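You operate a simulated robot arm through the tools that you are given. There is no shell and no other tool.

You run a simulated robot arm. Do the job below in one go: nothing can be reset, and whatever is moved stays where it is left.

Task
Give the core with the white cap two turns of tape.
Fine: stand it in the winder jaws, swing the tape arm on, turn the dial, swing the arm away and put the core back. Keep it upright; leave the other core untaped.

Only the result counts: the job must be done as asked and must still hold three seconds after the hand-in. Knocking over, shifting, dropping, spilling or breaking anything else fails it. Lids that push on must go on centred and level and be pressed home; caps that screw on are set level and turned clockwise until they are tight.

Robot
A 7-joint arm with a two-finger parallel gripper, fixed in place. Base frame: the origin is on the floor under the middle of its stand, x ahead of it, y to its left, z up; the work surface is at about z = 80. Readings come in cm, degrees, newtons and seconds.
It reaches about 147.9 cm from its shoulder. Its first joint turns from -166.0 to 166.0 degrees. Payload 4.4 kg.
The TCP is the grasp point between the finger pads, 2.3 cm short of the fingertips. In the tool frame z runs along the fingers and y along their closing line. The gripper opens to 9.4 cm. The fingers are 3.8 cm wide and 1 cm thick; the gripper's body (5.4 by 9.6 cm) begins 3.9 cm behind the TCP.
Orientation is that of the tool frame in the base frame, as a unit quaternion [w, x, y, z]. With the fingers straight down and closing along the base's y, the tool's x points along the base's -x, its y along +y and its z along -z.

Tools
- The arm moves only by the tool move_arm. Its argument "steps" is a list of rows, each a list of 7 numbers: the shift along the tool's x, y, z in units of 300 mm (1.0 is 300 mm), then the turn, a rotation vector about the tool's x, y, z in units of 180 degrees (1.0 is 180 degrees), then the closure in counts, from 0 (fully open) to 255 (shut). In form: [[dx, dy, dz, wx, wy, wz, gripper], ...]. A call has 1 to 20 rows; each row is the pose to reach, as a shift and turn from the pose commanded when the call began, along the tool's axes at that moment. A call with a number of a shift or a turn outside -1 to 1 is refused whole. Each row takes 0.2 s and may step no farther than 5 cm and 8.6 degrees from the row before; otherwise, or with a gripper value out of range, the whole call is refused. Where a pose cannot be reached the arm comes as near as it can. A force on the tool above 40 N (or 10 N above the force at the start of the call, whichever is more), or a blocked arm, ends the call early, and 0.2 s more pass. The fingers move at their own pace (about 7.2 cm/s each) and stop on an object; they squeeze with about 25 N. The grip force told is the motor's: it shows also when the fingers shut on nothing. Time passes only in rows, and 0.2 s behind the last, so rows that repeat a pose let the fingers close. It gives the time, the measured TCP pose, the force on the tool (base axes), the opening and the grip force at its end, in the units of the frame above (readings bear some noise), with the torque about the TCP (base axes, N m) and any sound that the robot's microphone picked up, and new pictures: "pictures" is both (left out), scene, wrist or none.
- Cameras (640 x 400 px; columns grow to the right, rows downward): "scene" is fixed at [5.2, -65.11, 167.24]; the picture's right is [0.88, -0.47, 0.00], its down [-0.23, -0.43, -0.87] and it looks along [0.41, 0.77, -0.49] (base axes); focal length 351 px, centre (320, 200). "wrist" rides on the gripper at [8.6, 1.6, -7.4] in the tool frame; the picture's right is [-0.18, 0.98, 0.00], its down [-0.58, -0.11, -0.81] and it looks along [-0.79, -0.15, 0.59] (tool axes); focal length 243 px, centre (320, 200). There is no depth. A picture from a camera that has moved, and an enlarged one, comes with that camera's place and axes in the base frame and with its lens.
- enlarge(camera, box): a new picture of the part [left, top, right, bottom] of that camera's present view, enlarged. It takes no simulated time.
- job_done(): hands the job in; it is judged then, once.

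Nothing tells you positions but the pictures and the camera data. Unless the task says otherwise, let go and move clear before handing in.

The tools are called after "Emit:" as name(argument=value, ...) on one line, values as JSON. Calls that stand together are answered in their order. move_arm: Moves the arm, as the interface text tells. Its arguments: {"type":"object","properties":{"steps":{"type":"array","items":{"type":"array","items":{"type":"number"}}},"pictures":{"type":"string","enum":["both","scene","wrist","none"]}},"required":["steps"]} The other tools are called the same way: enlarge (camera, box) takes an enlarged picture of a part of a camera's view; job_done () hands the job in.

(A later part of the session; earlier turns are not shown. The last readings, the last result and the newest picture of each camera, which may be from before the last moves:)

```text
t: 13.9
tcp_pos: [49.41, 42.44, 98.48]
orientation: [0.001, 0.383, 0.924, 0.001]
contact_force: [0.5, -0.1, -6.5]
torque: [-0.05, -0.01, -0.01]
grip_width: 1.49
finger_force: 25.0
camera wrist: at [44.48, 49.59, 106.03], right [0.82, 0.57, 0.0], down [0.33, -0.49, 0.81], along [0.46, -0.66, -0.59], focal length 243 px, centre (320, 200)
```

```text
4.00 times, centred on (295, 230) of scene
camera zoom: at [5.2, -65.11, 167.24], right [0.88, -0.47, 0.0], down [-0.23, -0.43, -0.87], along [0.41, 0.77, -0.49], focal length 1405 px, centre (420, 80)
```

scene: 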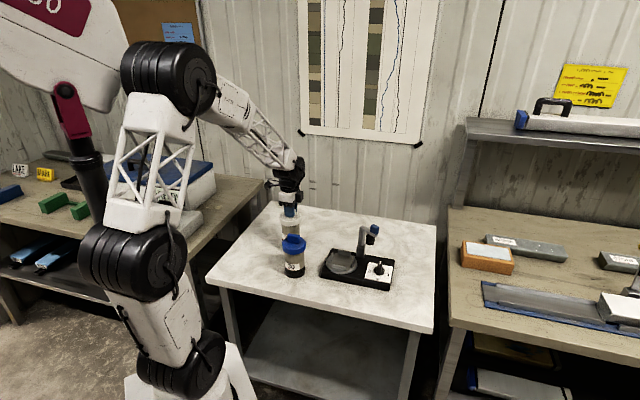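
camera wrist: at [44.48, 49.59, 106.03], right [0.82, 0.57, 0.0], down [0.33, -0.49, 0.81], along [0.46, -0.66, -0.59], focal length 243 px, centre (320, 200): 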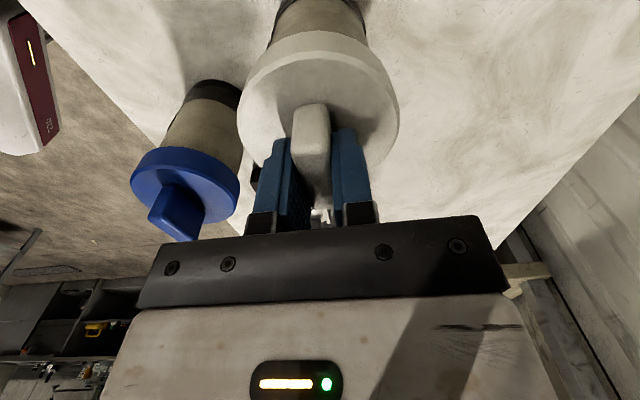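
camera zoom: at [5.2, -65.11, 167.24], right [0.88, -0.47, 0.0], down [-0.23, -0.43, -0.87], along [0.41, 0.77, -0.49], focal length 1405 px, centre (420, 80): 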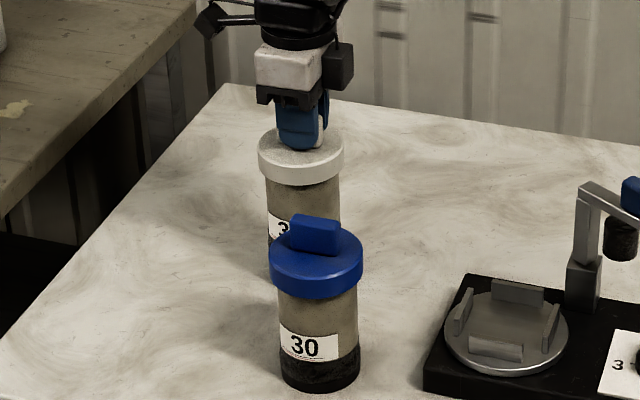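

The whole core lifts cleanly (about 0.68 kg) and hangs upright. I'll raise it clear of everything, carry it over the turntable at about (60.2, 21.4), and check the alignment from there.

Emit:
move_arm(steps=[[0, 0, -0.1, 0, 0, 0, 255], [0, 0, -0.22, 0, 0, 0, 255], [-0.045, -0.015, -0.24, 0, 0, 0, 255], [-0.12, -0.04, -0.24, 0, 0, 0, 255], [-0.211, -0.07, -0.24, 0, 0, 0, 255], [-0.316, -0.105, -0.24, 0, 0, 0, 255], [-0.421, -0.14, -0.24, 0, 0, 0, 255], [-0.527, -0.175, -0.24, 0, 0, 0, 255], [-0.625, -0.208, -0.24, 0, 0, 0, 255], [-0.7, -0.233, -0.24, 0, 0, 0, 255], [-0.7527, -0.2507, -0.24, 0, 0, 0, 255], [-0.7527, -0.2507, -0.24, 0, 0, 0, 255]], pictures="both")

Emit:
enlarge(camera="scene", box=[310, 190, 390, 290])

Emit:
enlarge(camera="wrist", box=[200, 0, 440, 200])

```text
t: 16.5
tcp_pos: [60.05, 21.19, 105.56]
orientation: [0.0, 0.383, 0.924, 0.002]
contact_force: [0.4, -0.7, -6.1]
torque: [-0.01, 0.01, 0.0]
grip_width: 1.52
finger_force: 24.6
camera wrist: at [54.99, 28.29, 113.16], right [0.82, 0.57, 0.0], down [0.33, -0.49, 0.81], along [0.46, -0.66, -0.59], focal length 243 px, centre (320, 200)
```

scene: 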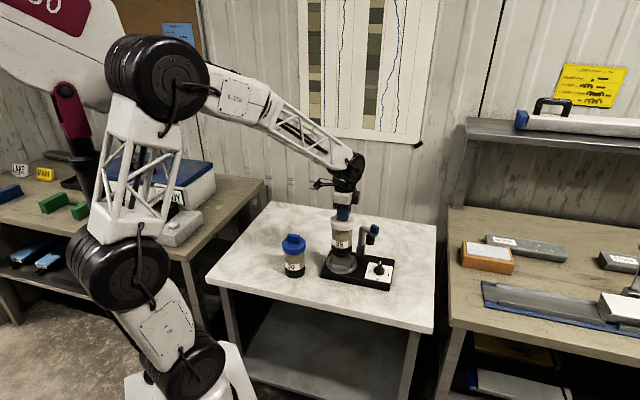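
wrist: 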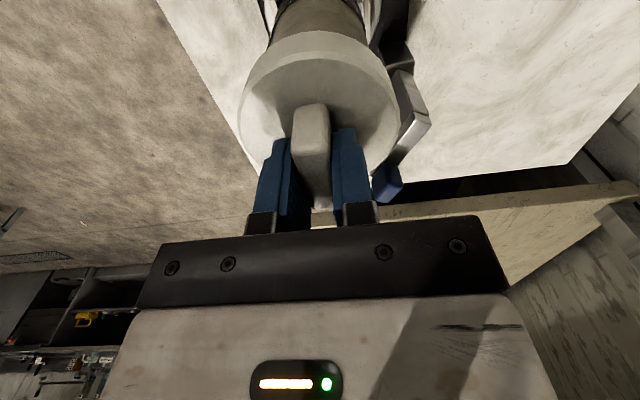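

```text
4.00 times, centred on (350, 240) of scene
camera zoom: at [5.2, -65.11, 167.24], right [0.88, -0.47, 0.0], down [-0.23, -0.43, -0.87], along [0.41, 0.77, -0.49], focal length 1405 px, centre (200, 40)
```

zoom: 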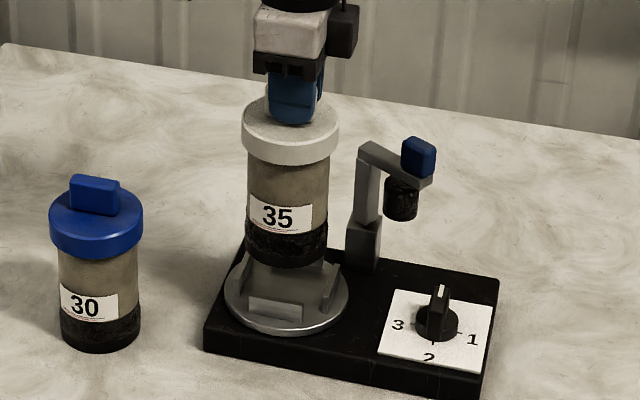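

```text
2.00 times, centred on (320, 100) of wrist
camera zoom: at [54.99, 28.29, 113.16], right [0.82, 0.57, 0.0], down [0.33, -0.49, 0.81], along [0.46, -0.66, -0.59], focal length 485 px, centre (320, 400)
```

zoom: 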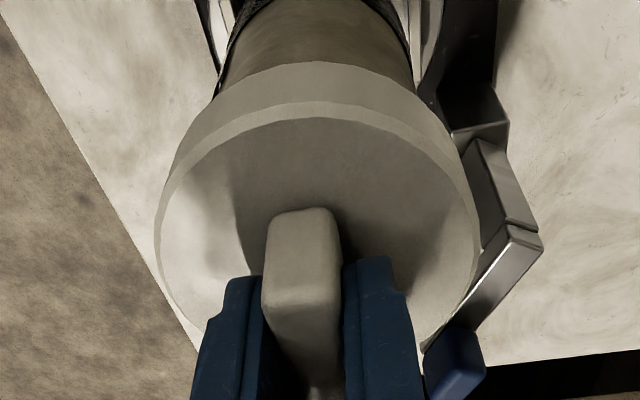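

The core is over the turntable. I'll enlarge more to measure its alignment against the jaws before lowering.

Emit:
enlarge(camera="scene", box=[320, 225, 380, 285])

Emit:
move_arm(steps=[[0, 0, 0, 0, 0, 0, 255]], pictures="none")

```text
6.67 times, centred on (350, 255) of scene
camera zoom: at [5.2, -65.11, 167.24], right [0.88, -0.47, 0.0], down [-0.23, -0.43, -0.87], along [0.41, 0.77, -0.49], focal length 2342 px, centre (120, -167)
```

zoom: 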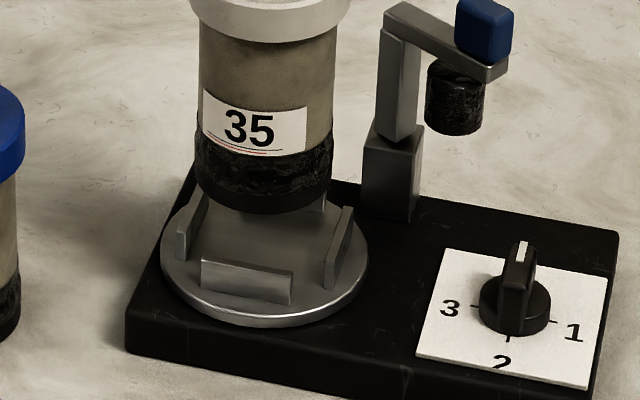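

```text
t: 16.9
tcp_pos: [60.03, 21.27, 105.57]
orientation: [0.0, 0.383, 0.924, 0.001]
contact_force: [0.0, 0.6, -6.8]
torque: [-0.03, -0.01, 0.0]
grip_width: 1.5
finger_force: 24.7
```

The core looks centred to within about 2 mm sideways. I'll shift that 2 mm and lower it to just above the jaw tops to compare base and jaws at the same height.

Emit:
move_arm(steps=[[-0.003, 0.001, 0.03, 0, 0, 0, 255], [-0.0054, 0.0016, 0.06, 0, 0, 0, 255], [-0.0054, 0.0016, 0.09, 0, 0, 0, 255], [-0.0054, 0.0016, 0.1, 0, 0, 0, 255], [-0.0054, 0.0016, 0.1, 0, 0, 0, 255]], pictures="both")

Emit:
enlarge(camera="scene", box=[320, 225, 380, 285])

Emit:
enlarge(camera="wrist", box=[220, 0, 440, 120])

```text
t: 18.1
tcp_pos: [60.37, 21.22, 102.58]
orientation: [0.001, 0.383, 0.924, 0.001]
contact_force: [-0.2, 0.3, -6.7]
torque: [-0.01, 0.0, -0.04]
grip_width: 1.48
finger_force: 25.3
camera wrist: at [55.25, 28.29, 110.15], right [0.82, 0.57, 0.0], down [0.33, -0.49, 0.81], along [0.46, -0.66, -0.59], focal length 243 px, centre (320, 200)
```

scene: 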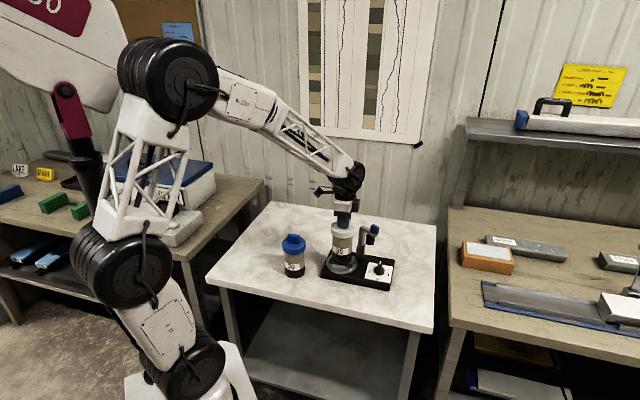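
wrist: 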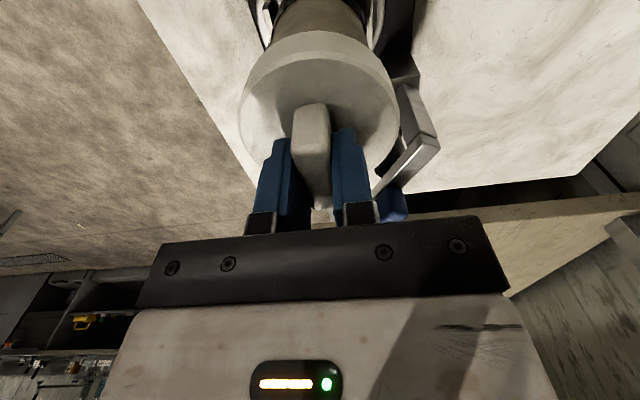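

```text
6.67 times, centred on (350, 255) of scene
camera zoom: at [5.2, -65.11, 167.24], right [0.88, -0.47, 0.0], down [-0.23, -0.43, -0.87], along [0.41, 0.77, -0.49], focal length 2342 px, centre (120, -167)
```

zoom: 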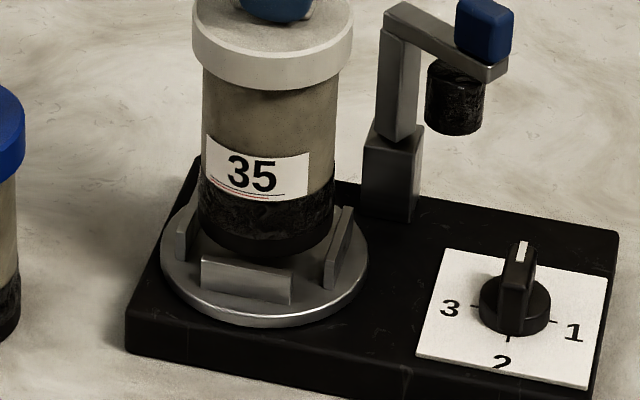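

```text
2.91 times, centred on (330, 60) of wrist
camera zoom: at [55.25, 28.29, 110.15], right [0.82, 0.57, 0.0], down [0.33, -0.49, 0.81], along [0.46, -0.66, -0.59], focal length 706 px, centre (291, 607)
```

zoom: 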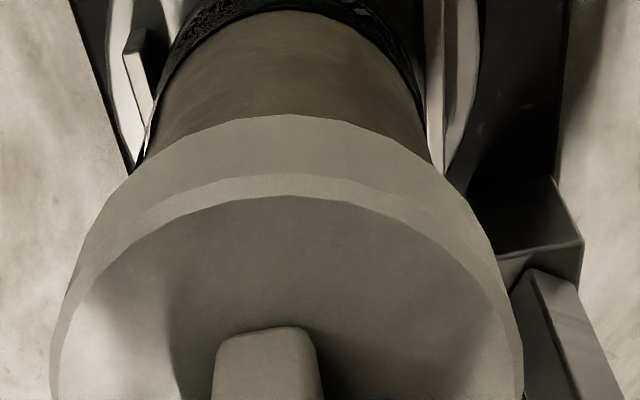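

Sideways alignment in the scene view looks right. I'll enlarge both views around the jaws to judge the remaining gaps on each side before inserting.

Emit:
enlarge(camera="wrist", box=[250, 0, 390, 60])

Emit:
enlarge(camera="scene", box=[328, 245, 378, 280])

```text
4.57 times, centred on (320, 30) of wrist
camera zoom: at [55.25, 28.29, 110.15], right [0.82, 0.57, 0.0], down [0.33, -0.49, 0.81], along [0.46, -0.66, -0.59], focal length 1109 px, centre (320, 977)
```

zoom: 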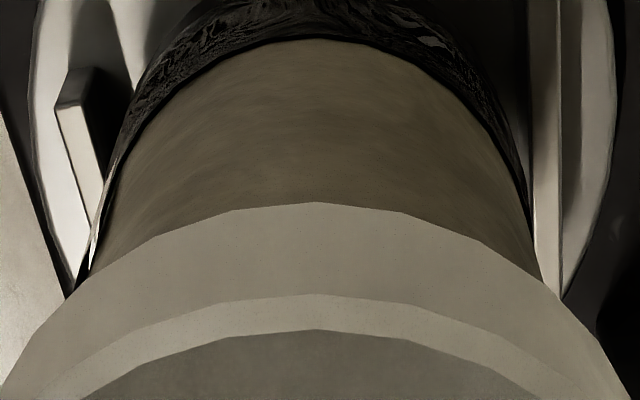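

```text
11.43 times, centred on (353, 262) of scene
camera zoom: at [5.2, -65.11, 167.24], right [0.88, -0.47, 0.0], down [-0.23, -0.43, -0.87], along [0.41, 0.77, -0.49], focal length 4016 px, centre (-57, -514)
```

zoom: 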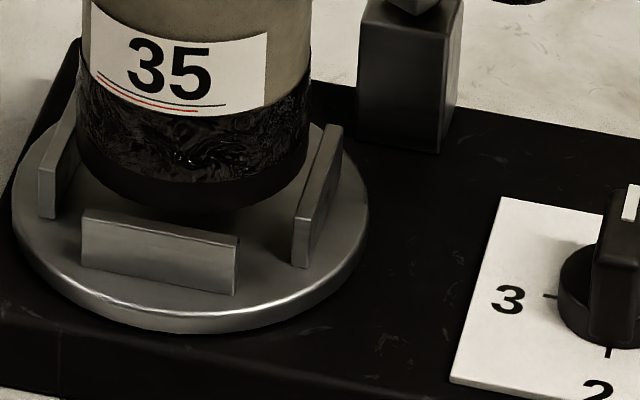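

The jaw gap is about 7.8 cm, the body about 7.3 cm, and the offsets are about 1 mm in both directions. I'll lower it slowly into the jaws, watching the force.

Emit:
move_arm(steps=[[0, 0, 0.01, 0, 0, 0, 255], [0, 0, 0.02, 0, 0, 0, 255], [0, 0, 0.03, 0, 0, 0, 255], [0, 0, 0.04, 0, 0, 0, 255], [0, 0, 0.045, 0, 0, 0, 255], [0, 0, 0.045, 0, 0, 0, 255]], pictures="scene")

Emit:
enlarge(camera="scene", box=[328, 235, 378, 280])

```text
t: 19.5
tcp_pos: [60.27, 21.06, 101.33]
orientation: [0.001, 0.383, 0.924, 0.002]
contact_force: [0.7, -0.5, -7.2]
torque: [0.01, -0.02, 0.03]
grip_width: 1.52
finger_force: 24.6
```

scene: 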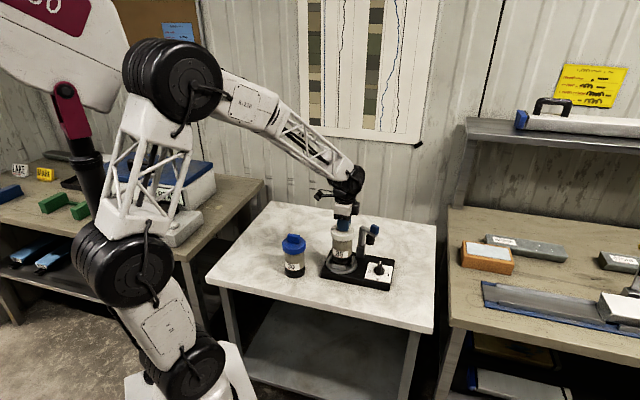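

```text
8.89 times, centred on (353, 258) of scene
camera zoom: at [5.2, -65.11, 167.24], right [0.88, -0.47, 0.0], down [-0.23, -0.43, -0.87], along [0.41, 0.77, -0.49], focal length 3123 px, centre (27, -311)
```

zoom: 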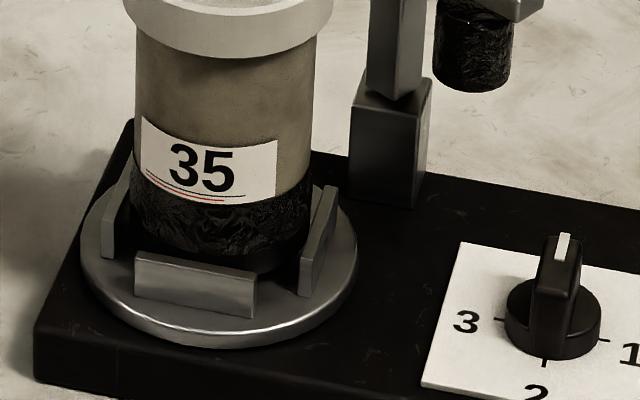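

The base is entering the jaws without any side force. I'll continue down in small increments until it seats.

Emit:
move_arm(steps=[[0, 0, 0.006, 0, 0, 0, 255], [0, 0, 0.012, 0, 0, 0, 255], [0, 0, 0.018, 0, 0, 0, 255], [0, 0, 0.023, 0, 0, 0, 255], [0, 0, 0.023, 0, 0, 0, 255]], pictures="none")

```text
t: 20.7
tcp_pos: [60.33, 21.18, 100.75]
orientation: [0.001, 0.383, 0.924, 0.001]
contact_force: [0.1, 0.2, -6.5]
torque: [-0.04, -0.04, -0.02]
grip_width: 1.5
finger_force: 25.3
```

Emit:
move_arm(steps=[[0, 0, 0.005, 0, 0, 0, 255], [0, 0, 0.01, 0, 0, 0, 255], [0, 0, 0.01, 0, 0, 0, 255]], pictures="scene")

Emit:
enlarge(camera="scene", box=[328, 235, 378, 280])

```text
t: 21.5
tcp_pos: [60.36, 21.02, 100.54]
orientation: [0.0, 0.382, 0.924, 0.001]
contact_force: [-0.1, 0.3, -7.0]
torque: [-0.04, -0.01, 0.01]
grip_width: 1.49
finger_force: 24.7
```

scene: 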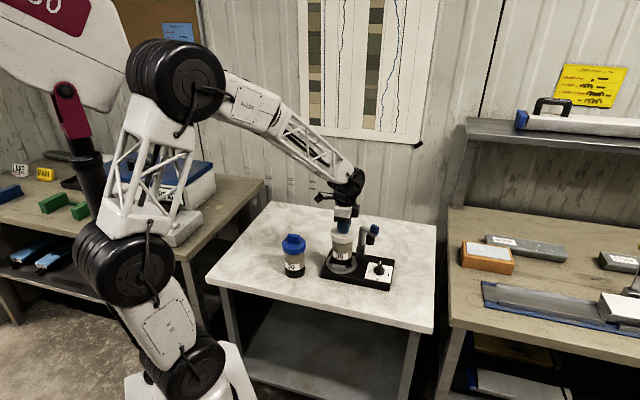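

```text
8.89 times, centred on (353, 258) of scene
camera zoom: at [5.2, -65.11, 167.24], right [0.88, -0.47, 0.0], down [-0.23, -0.43, -0.87], along [0.41, 0.77, -0.49], focal length 3123 px, centre (27, -311)
```

zoom: 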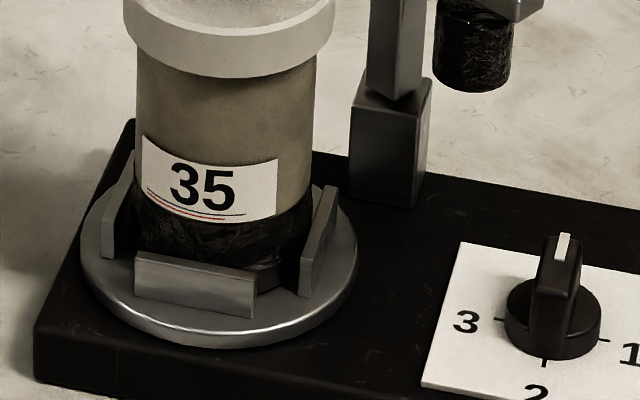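

Emit:
move_arm(steps=[[0, 0, 0.004, 0, 0, 0, 255], [0, 0, 0.008, 0, 0, 0, 255], [0, 0, 0.012, 0, 0, 0, 255], [0, 0, 0.012, 0, 0, 0, 255]], pictures="none")

```text
t: 22.5
tcp_pos: [60.29, 21.13, 100.06]
orientation: [0.002, 0.383, 0.924, 0.002]
contact_force: [0.6, -2.2, 12.5]
torque: [-0.06, 0.11, -0.01]
grip_width: 1.52
finger_force: 25.1
```

The core is seated on the turntable (force turned to +12 N at z 100.1). I'll ease off 1.5 mm, open the fingers, and look.

Emit:
move_arm(steps=[[0, 0, -0.005, 0, 0, 0, 255], [0, 0, -0.005, 0, 0, 0, 235], [0, 0, -0.005, 0, 0, 0, 200], [0, 0, -0.005, 0, 0, 0, 170], [0, 0, -0.005, 0, 0, 0, 146], [0, 0, -0.005, 0, 0, 0, 146]], pictures="both")

Emit:
enlarge(camera="scene", box=[320, 195, 390, 285])

Emit:
enlarge(camera="wrist", box=[220, 0, 440, 240])

```text
t: 23.9
tcp_pos: [60.29, 21.12, 100.26]
orientation: [0.001, 0.383, 0.924, 0.002]
contact_force: [0.3, 0.0, 0.3]
torque: [0.04, -0.02, -0.03]
grip_width: 4.02
finger_force: 0.0
camera wrist: at [55.22, 28.34, 107.78], right [0.82, 0.57, 0.0], down [0.33, -0.49, 0.81], along [0.46, -0.66, -0.59], focal length 243 px, centre (320, 200)
```

scene: 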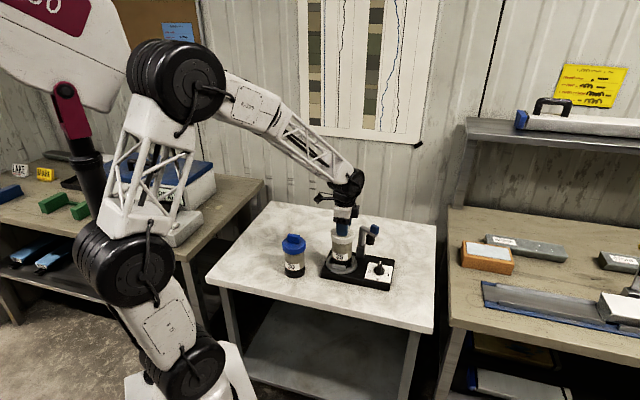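
wrist: 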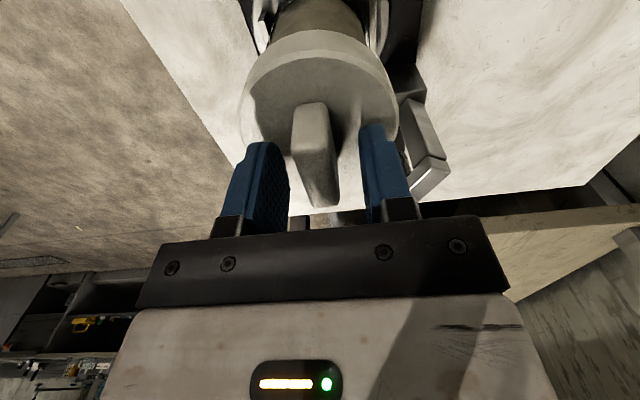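

```text
4.44 times, centred on (355, 240) of scene
camera zoom: at [5.2, -65.11, 167.24], right [0.88, -0.47, 0.0], down [-0.23, -0.43, -0.87], along [0.41, 0.77, -0.49], focal length 1562 px, centre (164, 22)
```

zoom: 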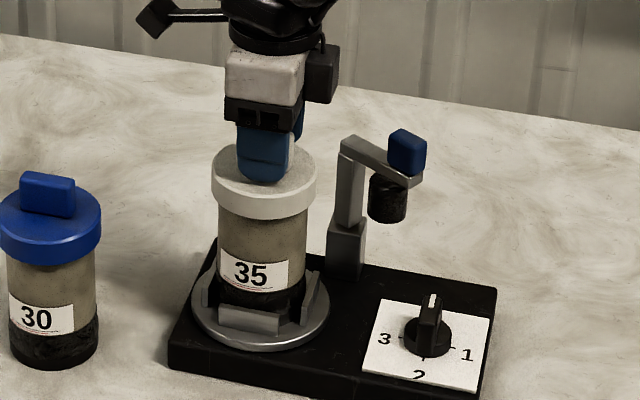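

```text
1.67 times, centred on (330, 120) of wrist
camera zoom: at [55.22, 28.34, 107.78], right [0.82, 0.57, 0.0], down [0.33, -0.49, 0.81], along [0.46, -0.66, -0.59], focal length 404 px, centre (303, 333)
```

zoom: 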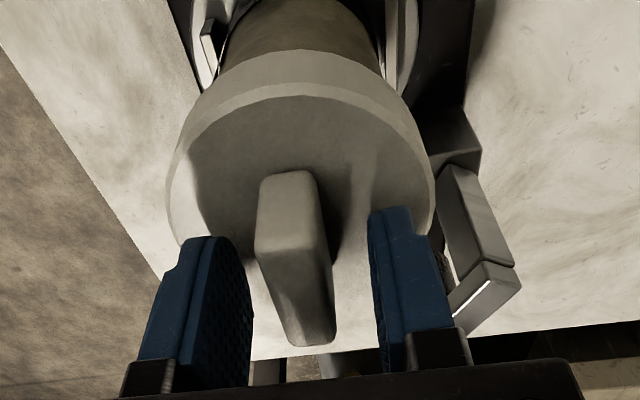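

The core stands upright in the jaws and the fingers are clear of the tab. I'll rise straight up, then confirm the core is undisturbed.

Emit:
move_arm(steps=[[0, 0, -0.04, 0, 0, 0, 146], [0, 0, -0.1, 0, 0, 0, 146], [0, 0, -0.2, 0, 0, 0, 146], [0, 0, -0.35, 0, 0, 0, 146], [0, 0, -0.4, 0, 0, 0, 146]], pictures="both")

Emit:
enlarge(camera="scene", box=[320, 215, 400, 290])

Emit:
enlarge(camera="scene", box=[325, 215, 385, 265])

```text
t: 25.1
tcp_pos: [60.42, 20.92, 112.1]
orientation: [0.0, 0.382, 0.924, 0.002]
contact_force: [-0.1, -0.2, -0.8]
torque: [0.01, -0.01, 0.0]
grip_width: 3.99
finger_force: 0.1
camera wrist: at [55.26, 28.15, 119.74], right [0.82, 0.57, 0.0], down [0.33, -0.49, 0.81], along [0.46, -0.66, -0.59], focal length 243 px, centre (320, 200)
```

scene: 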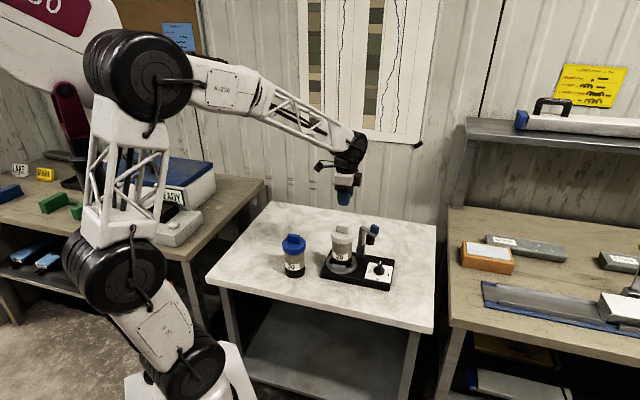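
wrist: 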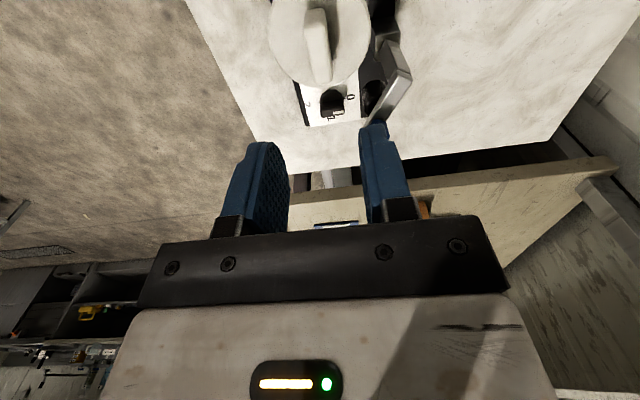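

```text
5.33 times, centred on (360, 252) of scene
camera zoom: at [5.2, -65.11, 167.24], right [0.88, -0.47, 0.0], down [-0.23, -0.43, -0.87], along [0.41, 0.77, -0.49], focal length 1874 px, centre (107, -80)
```

zoom: 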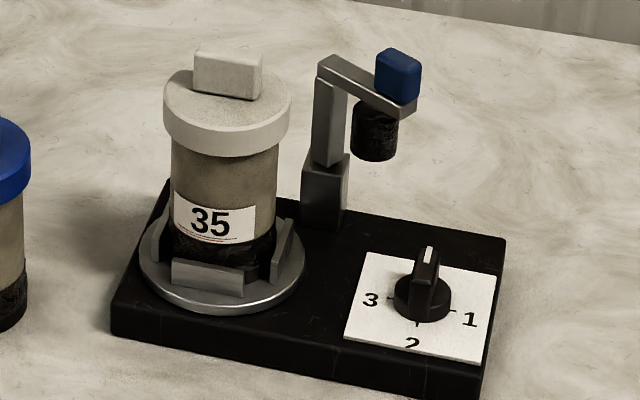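

```text
8.00 times, centred on (355, 240) of scene
camera zoom: at [5.2, -65.11, 167.24], right [0.88, -0.47, 0.0], down [-0.23, -0.43, -0.87], along [0.41, 0.77, -0.49], focal length 2811 px, centre (40, -120)
```

zoom: 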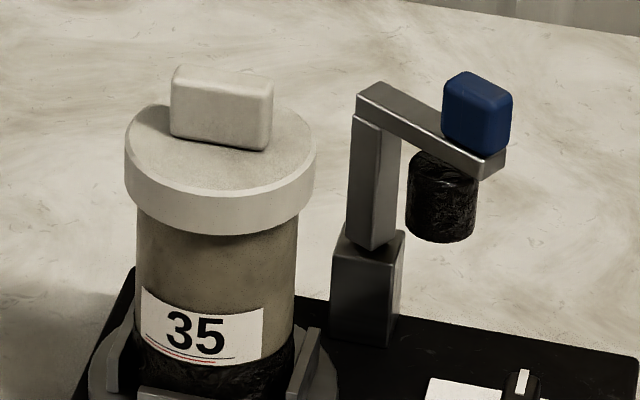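

The core sits upright and centred in the jaws. Next I turn the wrist 147° and go above the tape-arm handle near (71, 17.2), staying at z 110.

Emit:
move_arm(steps=[[-0.019, 0.0085, 0.004, 0, 0, -0.0454, 146], [-0.038, 0.017, 0.008, 0, 0, -0.0907, 146], [-0.057, 0.0256, 0.0125, 0, 0, -0.1361, 146], [-0.0758, 0.0342, 0.0167, 0, 0, -0.1815, 146], [-0.0948, 0.0427, 0.0208, 0, 0, -0.2269, 146], [-0.1138, 0.0512, 0.025, 0, 0, -0.2722, 146], [-0.1327, 0.0598, 0.029, 0, 0, -0.3176, 146], [-0.1517, 0.0683, 0.033, 0, 0, -0.363, 146], [-0.1707, 0.0769, 0.0375, 0, 0, -0.4083, 146], [-0.1896, 0.0854, 0.0417, 0, 0, -0.4537, 146], [-0.2086, 0.0939, 0.0458, 0, 0, -0.4991, 146], [-0.2275, 0.1025, 0.05, 0, 0, -0.5445, 146], [-0.2465, 0.111, 0.0542, 0, 0, -0.5898, 146], [-0.2655, 0.1195, 0.0583, 0, 0, -0.6352, 146], [-0.2844, 0.1281, 0.0625, 0, 0, -0.6806, 146], [-0.3034, 0.1366, 0.0667, 0, 0, -0.726, 146], [-0.3223, 0.1452, 0.0708, 0, 0, -0.7713, 146], [-0.3413, 0.1537, 0.075, 0, 0, -0.8167, 146], [-0.3413, 0.1537, 0.075, 0, 0, -0.8167, 146]], pictures="both")

Emit:
enlarge(camera="wrist", box=[220, 0, 440, 240])

Emit:
enlarge(camera="scene", box=[330, 170, 400, 270])

```text
t: 29.1
tcp_pos: [70.86, 17.24, 109.96]
orientation: [-0.003, 0.778, -0.629, 0.0]
contact_force: [0.1, 0.2, -0.7]
torque: [0.03, -0.01, 0.01]
grip_width: 3.99
finger_force: 0.1
camera wrist: at [70.98, 8.26, 117.47], right [-1.0, -0.03, 0.0], down [-0.02, 0.59, 0.81], along [-0.02, 0.81, -0.59], focal length 243 px, centre (320, 200)
```

scene: 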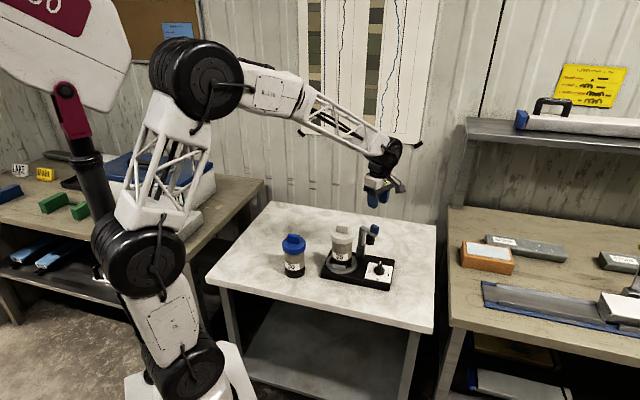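
wrist: 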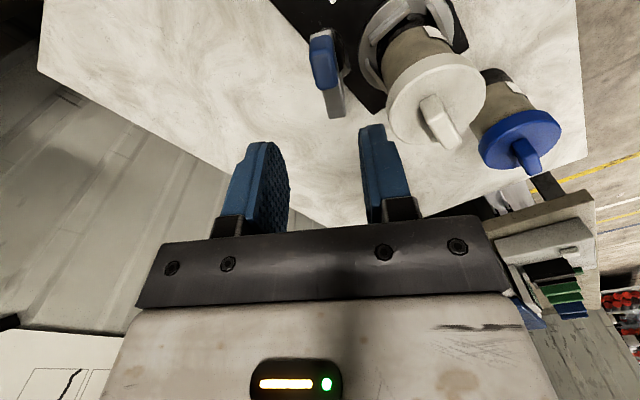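

```text
1.67 times, centred on (330, 120) of wrist
camera zoom: at [70.98, 8.26, 117.47], right [-1.0, -0.03, 0.0], down [-0.02, 0.59, 0.81], along [-0.02, 0.81, -0.59], focal length 404 px, centre (303, 333)
```

zoom: 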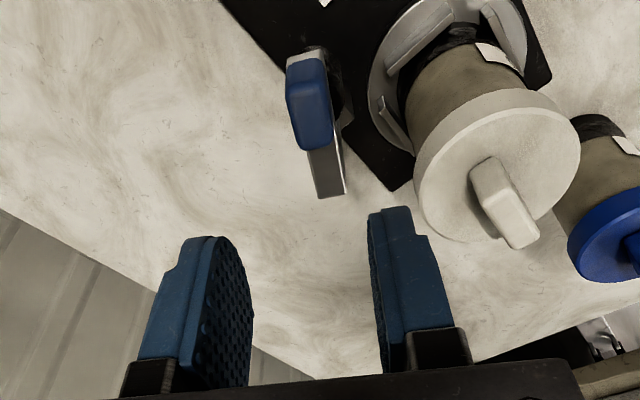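

```text
4.00 times, centred on (365, 220) of scene
camera zoom: at [5.2, -65.11, 167.24], right [0.88, -0.47, 0.0], down [-0.23, -0.43, -0.87], along [0.41, 0.77, -0.49], focal length 1405 px, centre (140, 120)
```

zoom: 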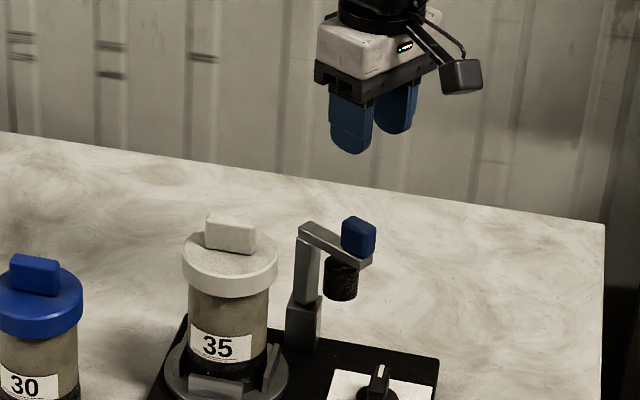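

This view shows the tape arm pointing along about -78° with the handle roughly 0.5 cm to the tool's +y side of the TCP. I'll shift that much and lower to just above the handle.

Emit:
move_arm(steps=[[0, 0.008, 0.07, 0, 0, 0, 146], [0, 0.0167, 0.14, 0, 0, 0, 146], [0, 0.0167, 0.19, 0, 0, 0, 146], [0, 0.0167, 0.2167, 0, 0, 0, 146], [0, 0.0167, 0.2167, 0, 0, 0, 146]], pictures="both")

Emit:
enlarge(camera="wrist", box=[220, 0, 440, 240])

Emit:
enlarge(camera="scene", box=[330, 190, 400, 270])

```text
t: 30.3
tcp_pos: [70.31, 17.05, 103.36]
orientation: [-0.001, 0.778, -0.628, 0.001]
contact_force: [0.7, -0.8, -0.5]
torque: [0.01, 0.0, 0.01]
grip_width: 4.01
finger_force: 0.1
camera wrist: at [70.48, 8.18, 110.89], right [-1.0, -0.03, 0.0], down [-0.02, 0.59, 0.81], along [-0.02, 0.81, -0.59], focal length 243 px, centre (320, 200)
```

scene: 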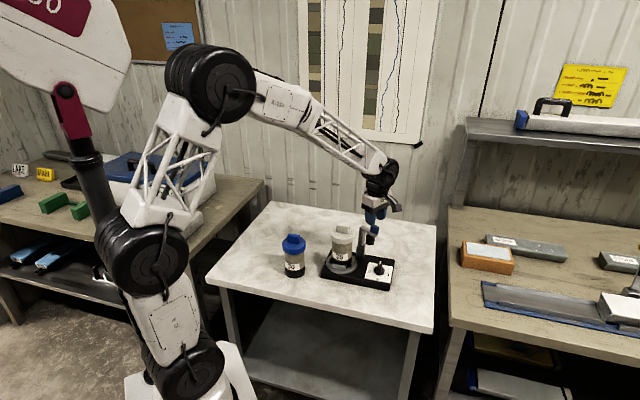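
wrist: 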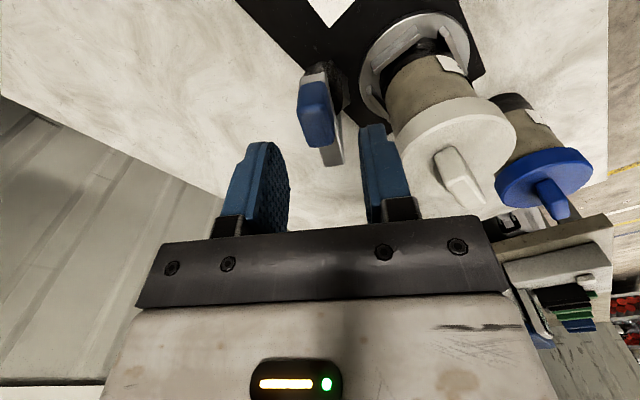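

```text
1.67 times, centred on (330, 120) of wrist
camera zoom: at [70.48, 8.18, 110.89], right [-1.0, -0.03, 0.0], down [-0.02, 0.59, 0.81], along [-0.02, 0.81, -0.59], focal length 404 px, centre (303, 333)
```

zoom: 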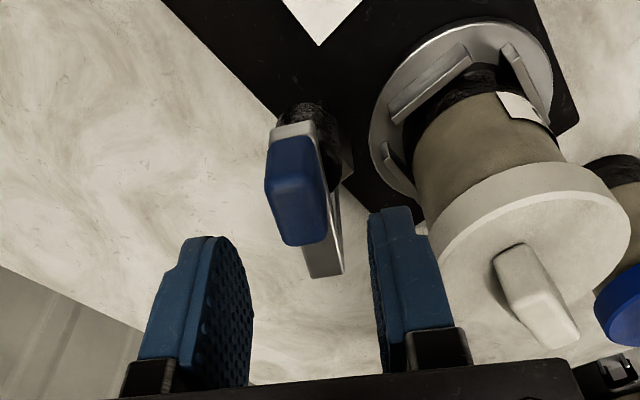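

```text
5.00 times, centred on (365, 230) of scene
camera zoom: at [5.2, -65.11, 167.24], right [0.88, -0.47, 0.0], down [-0.23, -0.43, -0.87], along [0.41, 0.77, -0.49], focal length 1757 px, centre (95, 50)
```

zoom: 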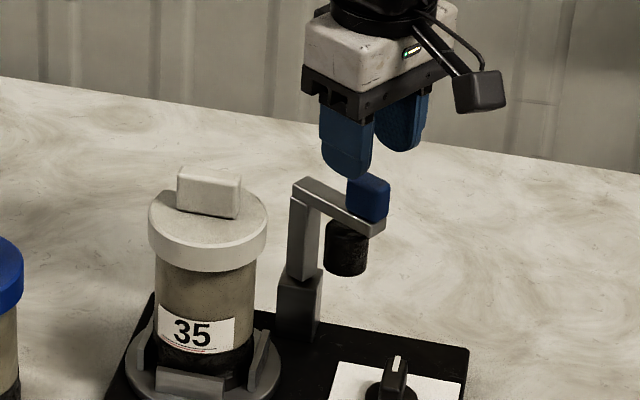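

The handle is centred between the fingers and about 1.6 cm wide. I'll lower the fingers around it, with tips staying above the core's disc height, and narrow them to a loose 2.4 cm cage.

Emit:
move_arm(steps=[[-0.007, -0.0025, 0.04, 0, 0, 0, 146], [-0.0133, -0.005, 0.08, 0, 0, 0, 146], [-0.0133, -0.005, 0.11, 0, 0, 0, 146], [-0.0133, -0.005, 0.11, 0, 0, 0, 170], [-0.0133, -0.005, 0.11, 0, 0, 0, 190], [-0.0133, -0.005, 0.11, 0, 0, 0, 190]], pictures="both")

Emit:
enlarge(camera="wrist", box=[220, 0, 440, 240])

Emit:
enlarge(camera="scene", box=[330, 200, 400, 270])

```text
t: 31.7
tcp_pos: [70.44, 17.32, 100.24]
orientation: [-0.001, 0.777, -0.629, 0.0]
contact_force: [-0.4, 0.6, -0.4]
torque: [0.02, 0.0, -0.02]
grip_width: 2.39
finger_force: 0.0
camera wrist: at [70.55, 8.58, 107.74], right [-1.0, -0.03, 0.0], down [-0.02, 0.59, 0.81], along [-0.02, 0.81, -0.59], focal length 243 px, centre (320, 200)
```

scene: 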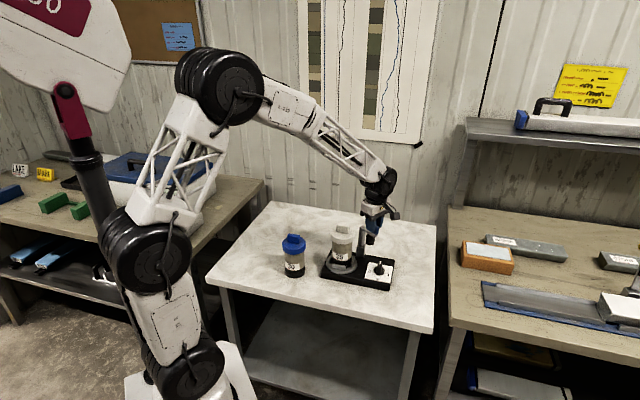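
wrist: 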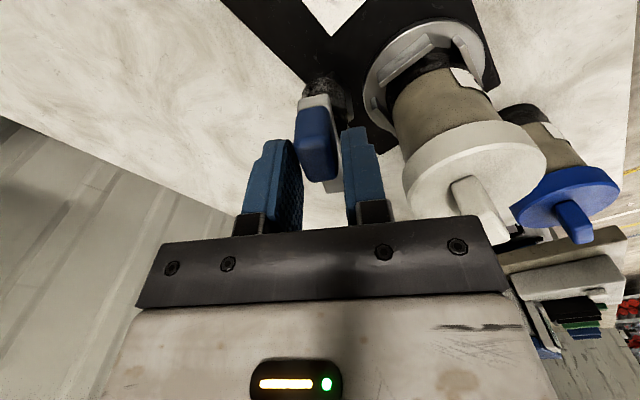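

```text
1.67 times, centred on (330, 120) of wrist
camera zoom: at [70.55, 8.58, 107.74], right [-1.0, -0.03, 0.0], down [-0.02, 0.59, 0.81], along [-0.02, 0.81, -0.59], focal length 404 px, centre (303, 333)
```

zoom: 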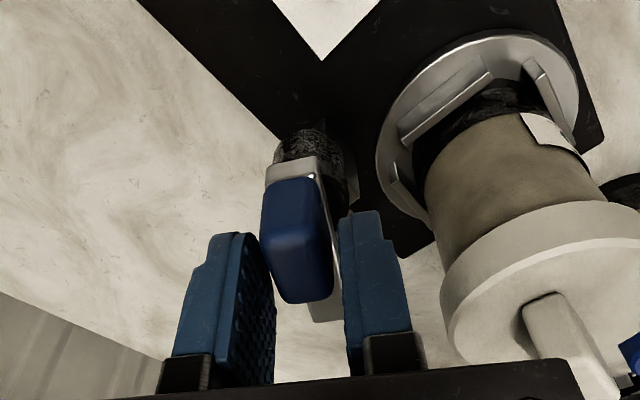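

```text
5.71 times, centred on (365, 235) of scene
camera zoom: at [5.2, -65.11, 167.24], right [0.88, -0.47, 0.0], down [-0.23, -0.43, -0.87], along [0.41, 0.77, -0.49], focal length 2008 px, centre (63, 0)
```

zoom: 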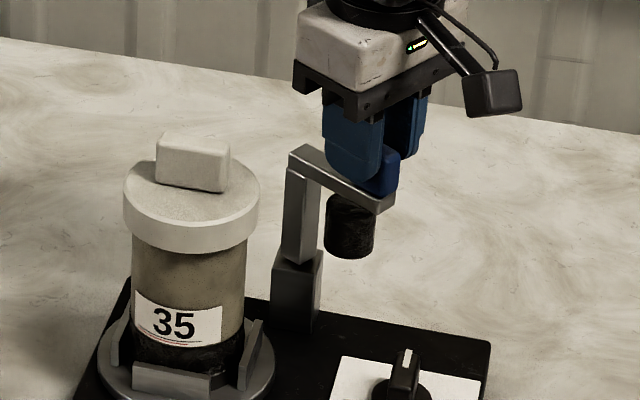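

The fingers loosely cage the handle. I'll begin swinging clockwise about the post in 5° rows and check after the first 30°.

Emit:
move_arm(steps=[[-0.0007, 0.0154, 0, 0, 0, 0.0278, 190], [-0.0027, 0.0307, 0, 0, 0, 0.0556, 190], [-0.006, 0.0457, 0, 0, 0, 0.0833, 190], [-0.0107, 0.0604, 0, 0, 0, 0.1111, 190], [-0.0166, 0.0747, 0, 0, 0, 0.1389, 190], [-0.0237, 0.0883, 0, 0, 0, 0.1667, 190], [-0.0237, 0.0883, 0, 0, 0, 0.1667, 190]], pictures="both")

Emit:
enlarge(camera="wrist", box=[220, 0, 440, 240])

Emit:
enlarge(camera="scene", box=[330, 200, 400, 270])

```text
t: 33.3
tcp_pos: [67.63, 17.58, 100.07]
orientation: [0.003, -0.587, 0.809, 0.001]
contact_force: [0.0, 0.7, -0.1]
torque: [-0.02, 0.02, 0.0]
grip_width: 2.4
finger_force: 0.0
camera wrist: at [63.31, 9.74, 107.54], right [-0.88, 0.48, 0.0], down [0.28, 0.52, 0.81], along [0.39, 0.71, -0.59], focal length 243 px, centre (320, 200)
```

scene: 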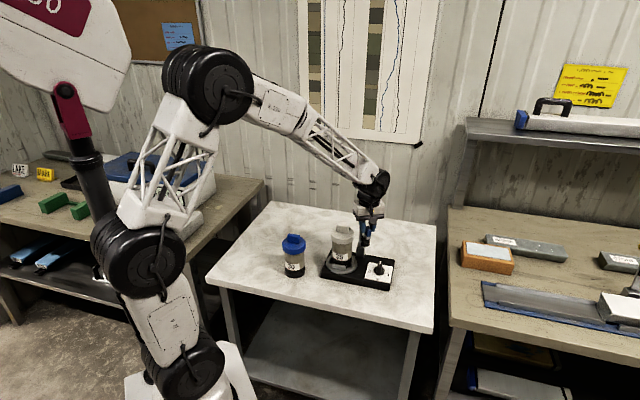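
wrist: 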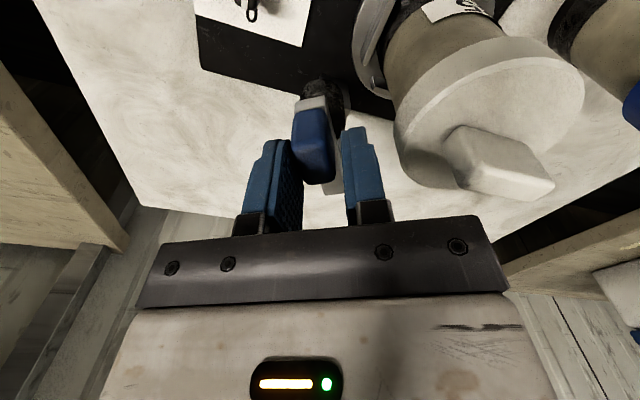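

```text
1.67 times, centred on (330, 120) of wrist
camera zoom: at [63.31, 9.74, 107.54], right [-0.88, 0.48, 0.0], down [0.28, 0.52, 0.81], along [0.39, 0.71, -0.59], focal length 404 px, centre (303, 333)
```

zoom: 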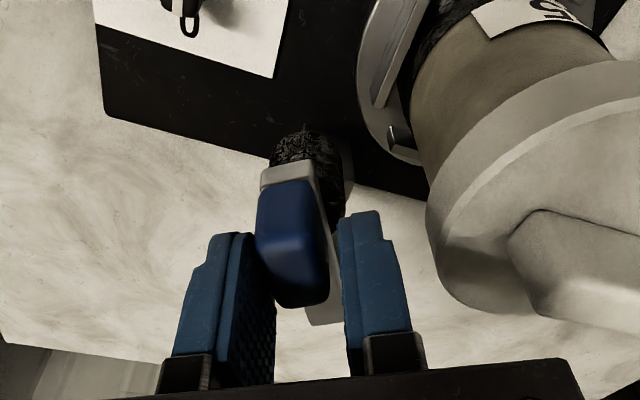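

```text
5.71 times, centred on (365, 235) of scene
camera zoom: at [5.2, -65.11, 167.24], right [0.88, -0.47, 0.0], down [-0.23, -0.43, -0.87], along [0.41, 0.77, -0.49], focal length 2008 px, centre (63, 0)
```

zoom: 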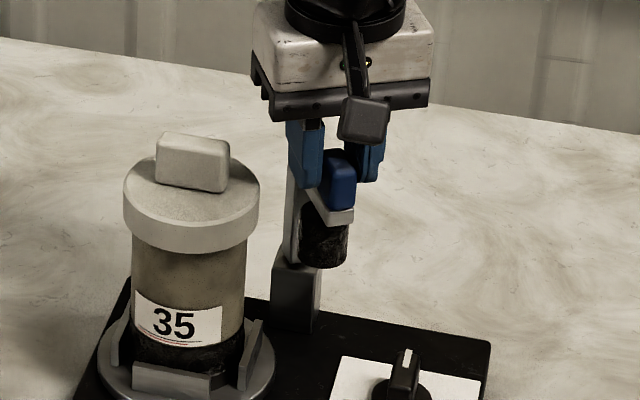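

The arm follows freely with almost no force. I'll swing another 25° and check the gap to the core's cap.

Emit:
move_arm(steps=[[-0.0007, 0.0154, 0, 0, 0, 0.0278, 190], [-0.0027, 0.0307, 0, 0, 0, 0.0556, 190], [-0.006, 0.0457, 0, 0, 0, 0.0833, 190], [-0.0107, 0.0604, 0, 0, 0, 0.1111, 190], [-0.0166, 0.0747, 0, 0, 0, 0.1389, 190], [-0.0166, 0.0747, 0, 0, 0, 0.1389, 190]], pictures="both")

Emit:
enlarge(camera="wrist", box=[220, 0, 440, 240])

Emit:
enlarge(camera="scene", box=[330, 200, 400, 270])

```text
t: 34.7
tcp_pos: [65.78, 18.77, 100.1]
orientation: [0.001, -0.399, 0.917, 0.001]
contact_force: [2.4, -1.9, -0.2]
torque: [-0.01, -0.02, 0.05]
grip_width: 2.49
finger_force: 2.0
camera wrist: at [58.51, 13.48, 107.66], right [-0.59, 0.81, 0.0], down [0.47, 0.35, 0.81], along [0.65, 0.48, -0.59], focal length 243 px, centre (320, 200)
```

scene: 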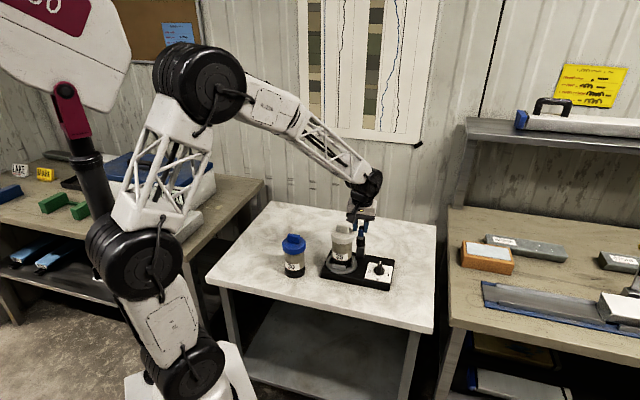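
wrist: 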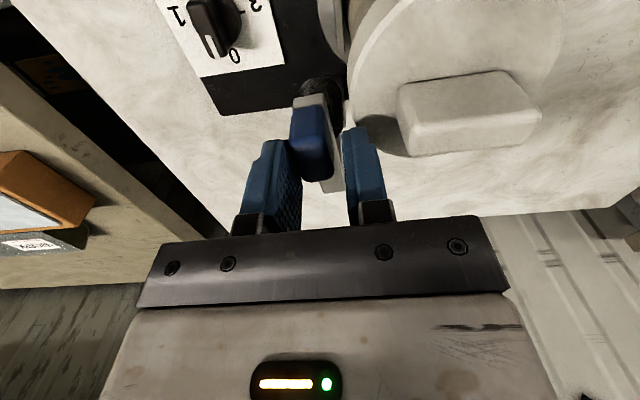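

```text
1.67 times, centred on (330, 120) of wrist
camera zoom: at [58.51, 13.48, 107.66], right [-0.59, 0.81, 0.0], down [0.47, 0.35, 0.81], along [0.65, 0.48, -0.59], focal length 404 px, centre (303, 333)
```

zoom: 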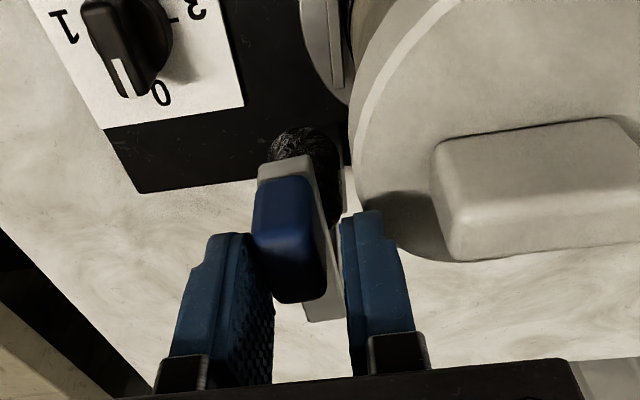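

```text
5.71 times, centred on (365, 235) of scene
camera zoom: at [5.2, -65.11, 167.24], right [0.88, -0.47, 0.0], down [-0.23, -0.43, -0.87], along [0.41, 0.77, -0.49], focal length 2008 px, centre (63, 0)
```

zoom: 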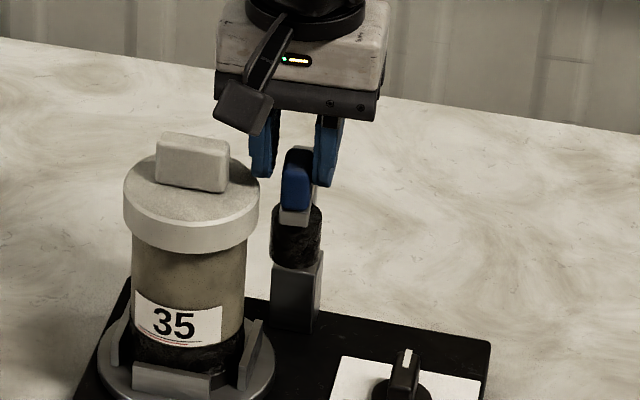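

A light 3 N resistance has appeared but the core hasn't moved. I'll go on in smaller 5° increments and watch the force and the core.

Emit:
move_arm(steps=[[-0.0003, 0.0077, 0, 0, 0, 0.0139, 190], [-0.0007, 0.0154, 0, 0, 0, 0.0278, 190], [-0.0007, 0.0154, 0, 0, 0, 0.0278, 190]], pictures="both")

Emit:
enlarge(camera="wrist", box=[240, 60, 440, 240])

Emit:
enlarge(camera="scene", box=[340, 205, 390, 265])

```text
t: 35.5
tcp_pos: [65.4, 19.08, 100.12]
orientation: [0.003, -0.358, 0.934, 0.0]
contact_force: [14.7, -16.4, 8.5]
torque: [-0.49, -0.24, 0.39]
grip_width: 3.4
finger_force: 10.8
camera wrist: at [57.77, 14.4, 107.64], right [-0.52, 0.85, 0.0], down [0.5, 0.31, 0.81], along [0.69, 0.42, -0.59], focal length 243 px, centre (320, 200)
```

scene: 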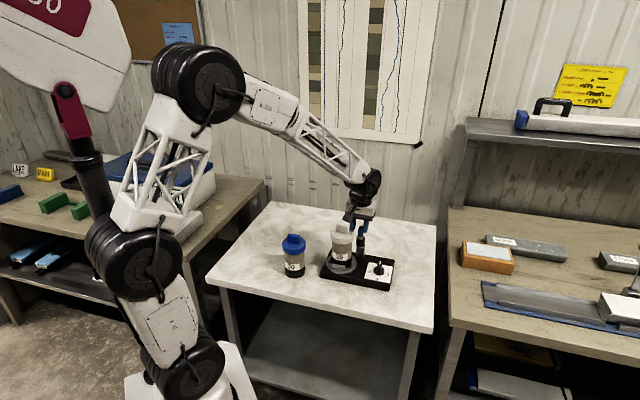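
wrist: 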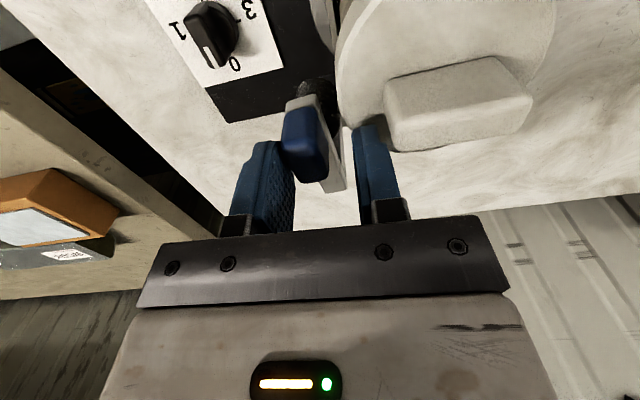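

```text
2.22 times, centred on (340, 150) of wrist
camera zoom: at [57.77, 14.4, 107.64], right [-0.52, 0.85, 0.0], down [0.5, 0.31, 0.81], along [0.69, 0.42, -0.59], focal length 539 px, centre (276, 311)
```

zoom: 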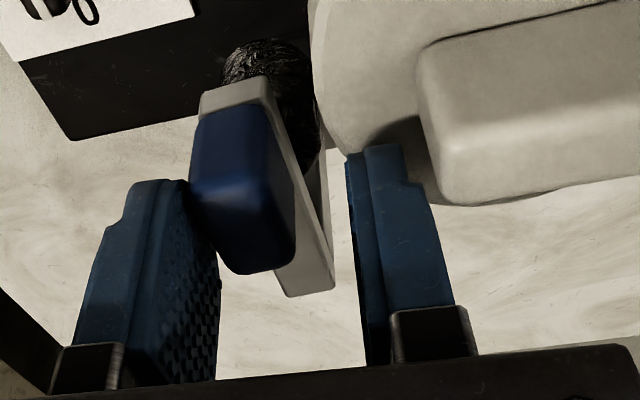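

```text
6.67 times, centred on (365, 235) of scene
camera zoom: at [5.2, -65.11, 167.24], right [0.88, -0.47, 0.0], down [-0.23, -0.43, -0.87], along [0.41, 0.77, -0.49], focal length 2342 px, centre (20, -33)
```

zoom: 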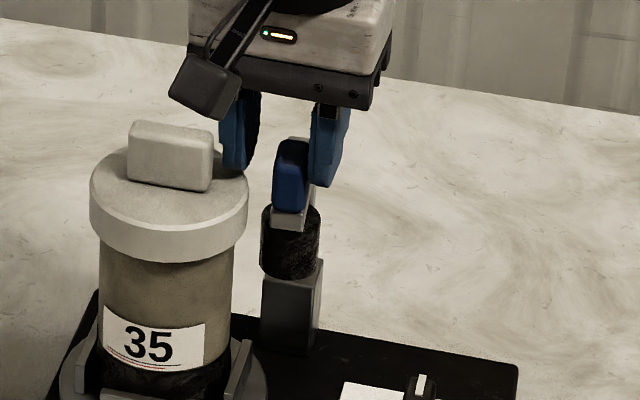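

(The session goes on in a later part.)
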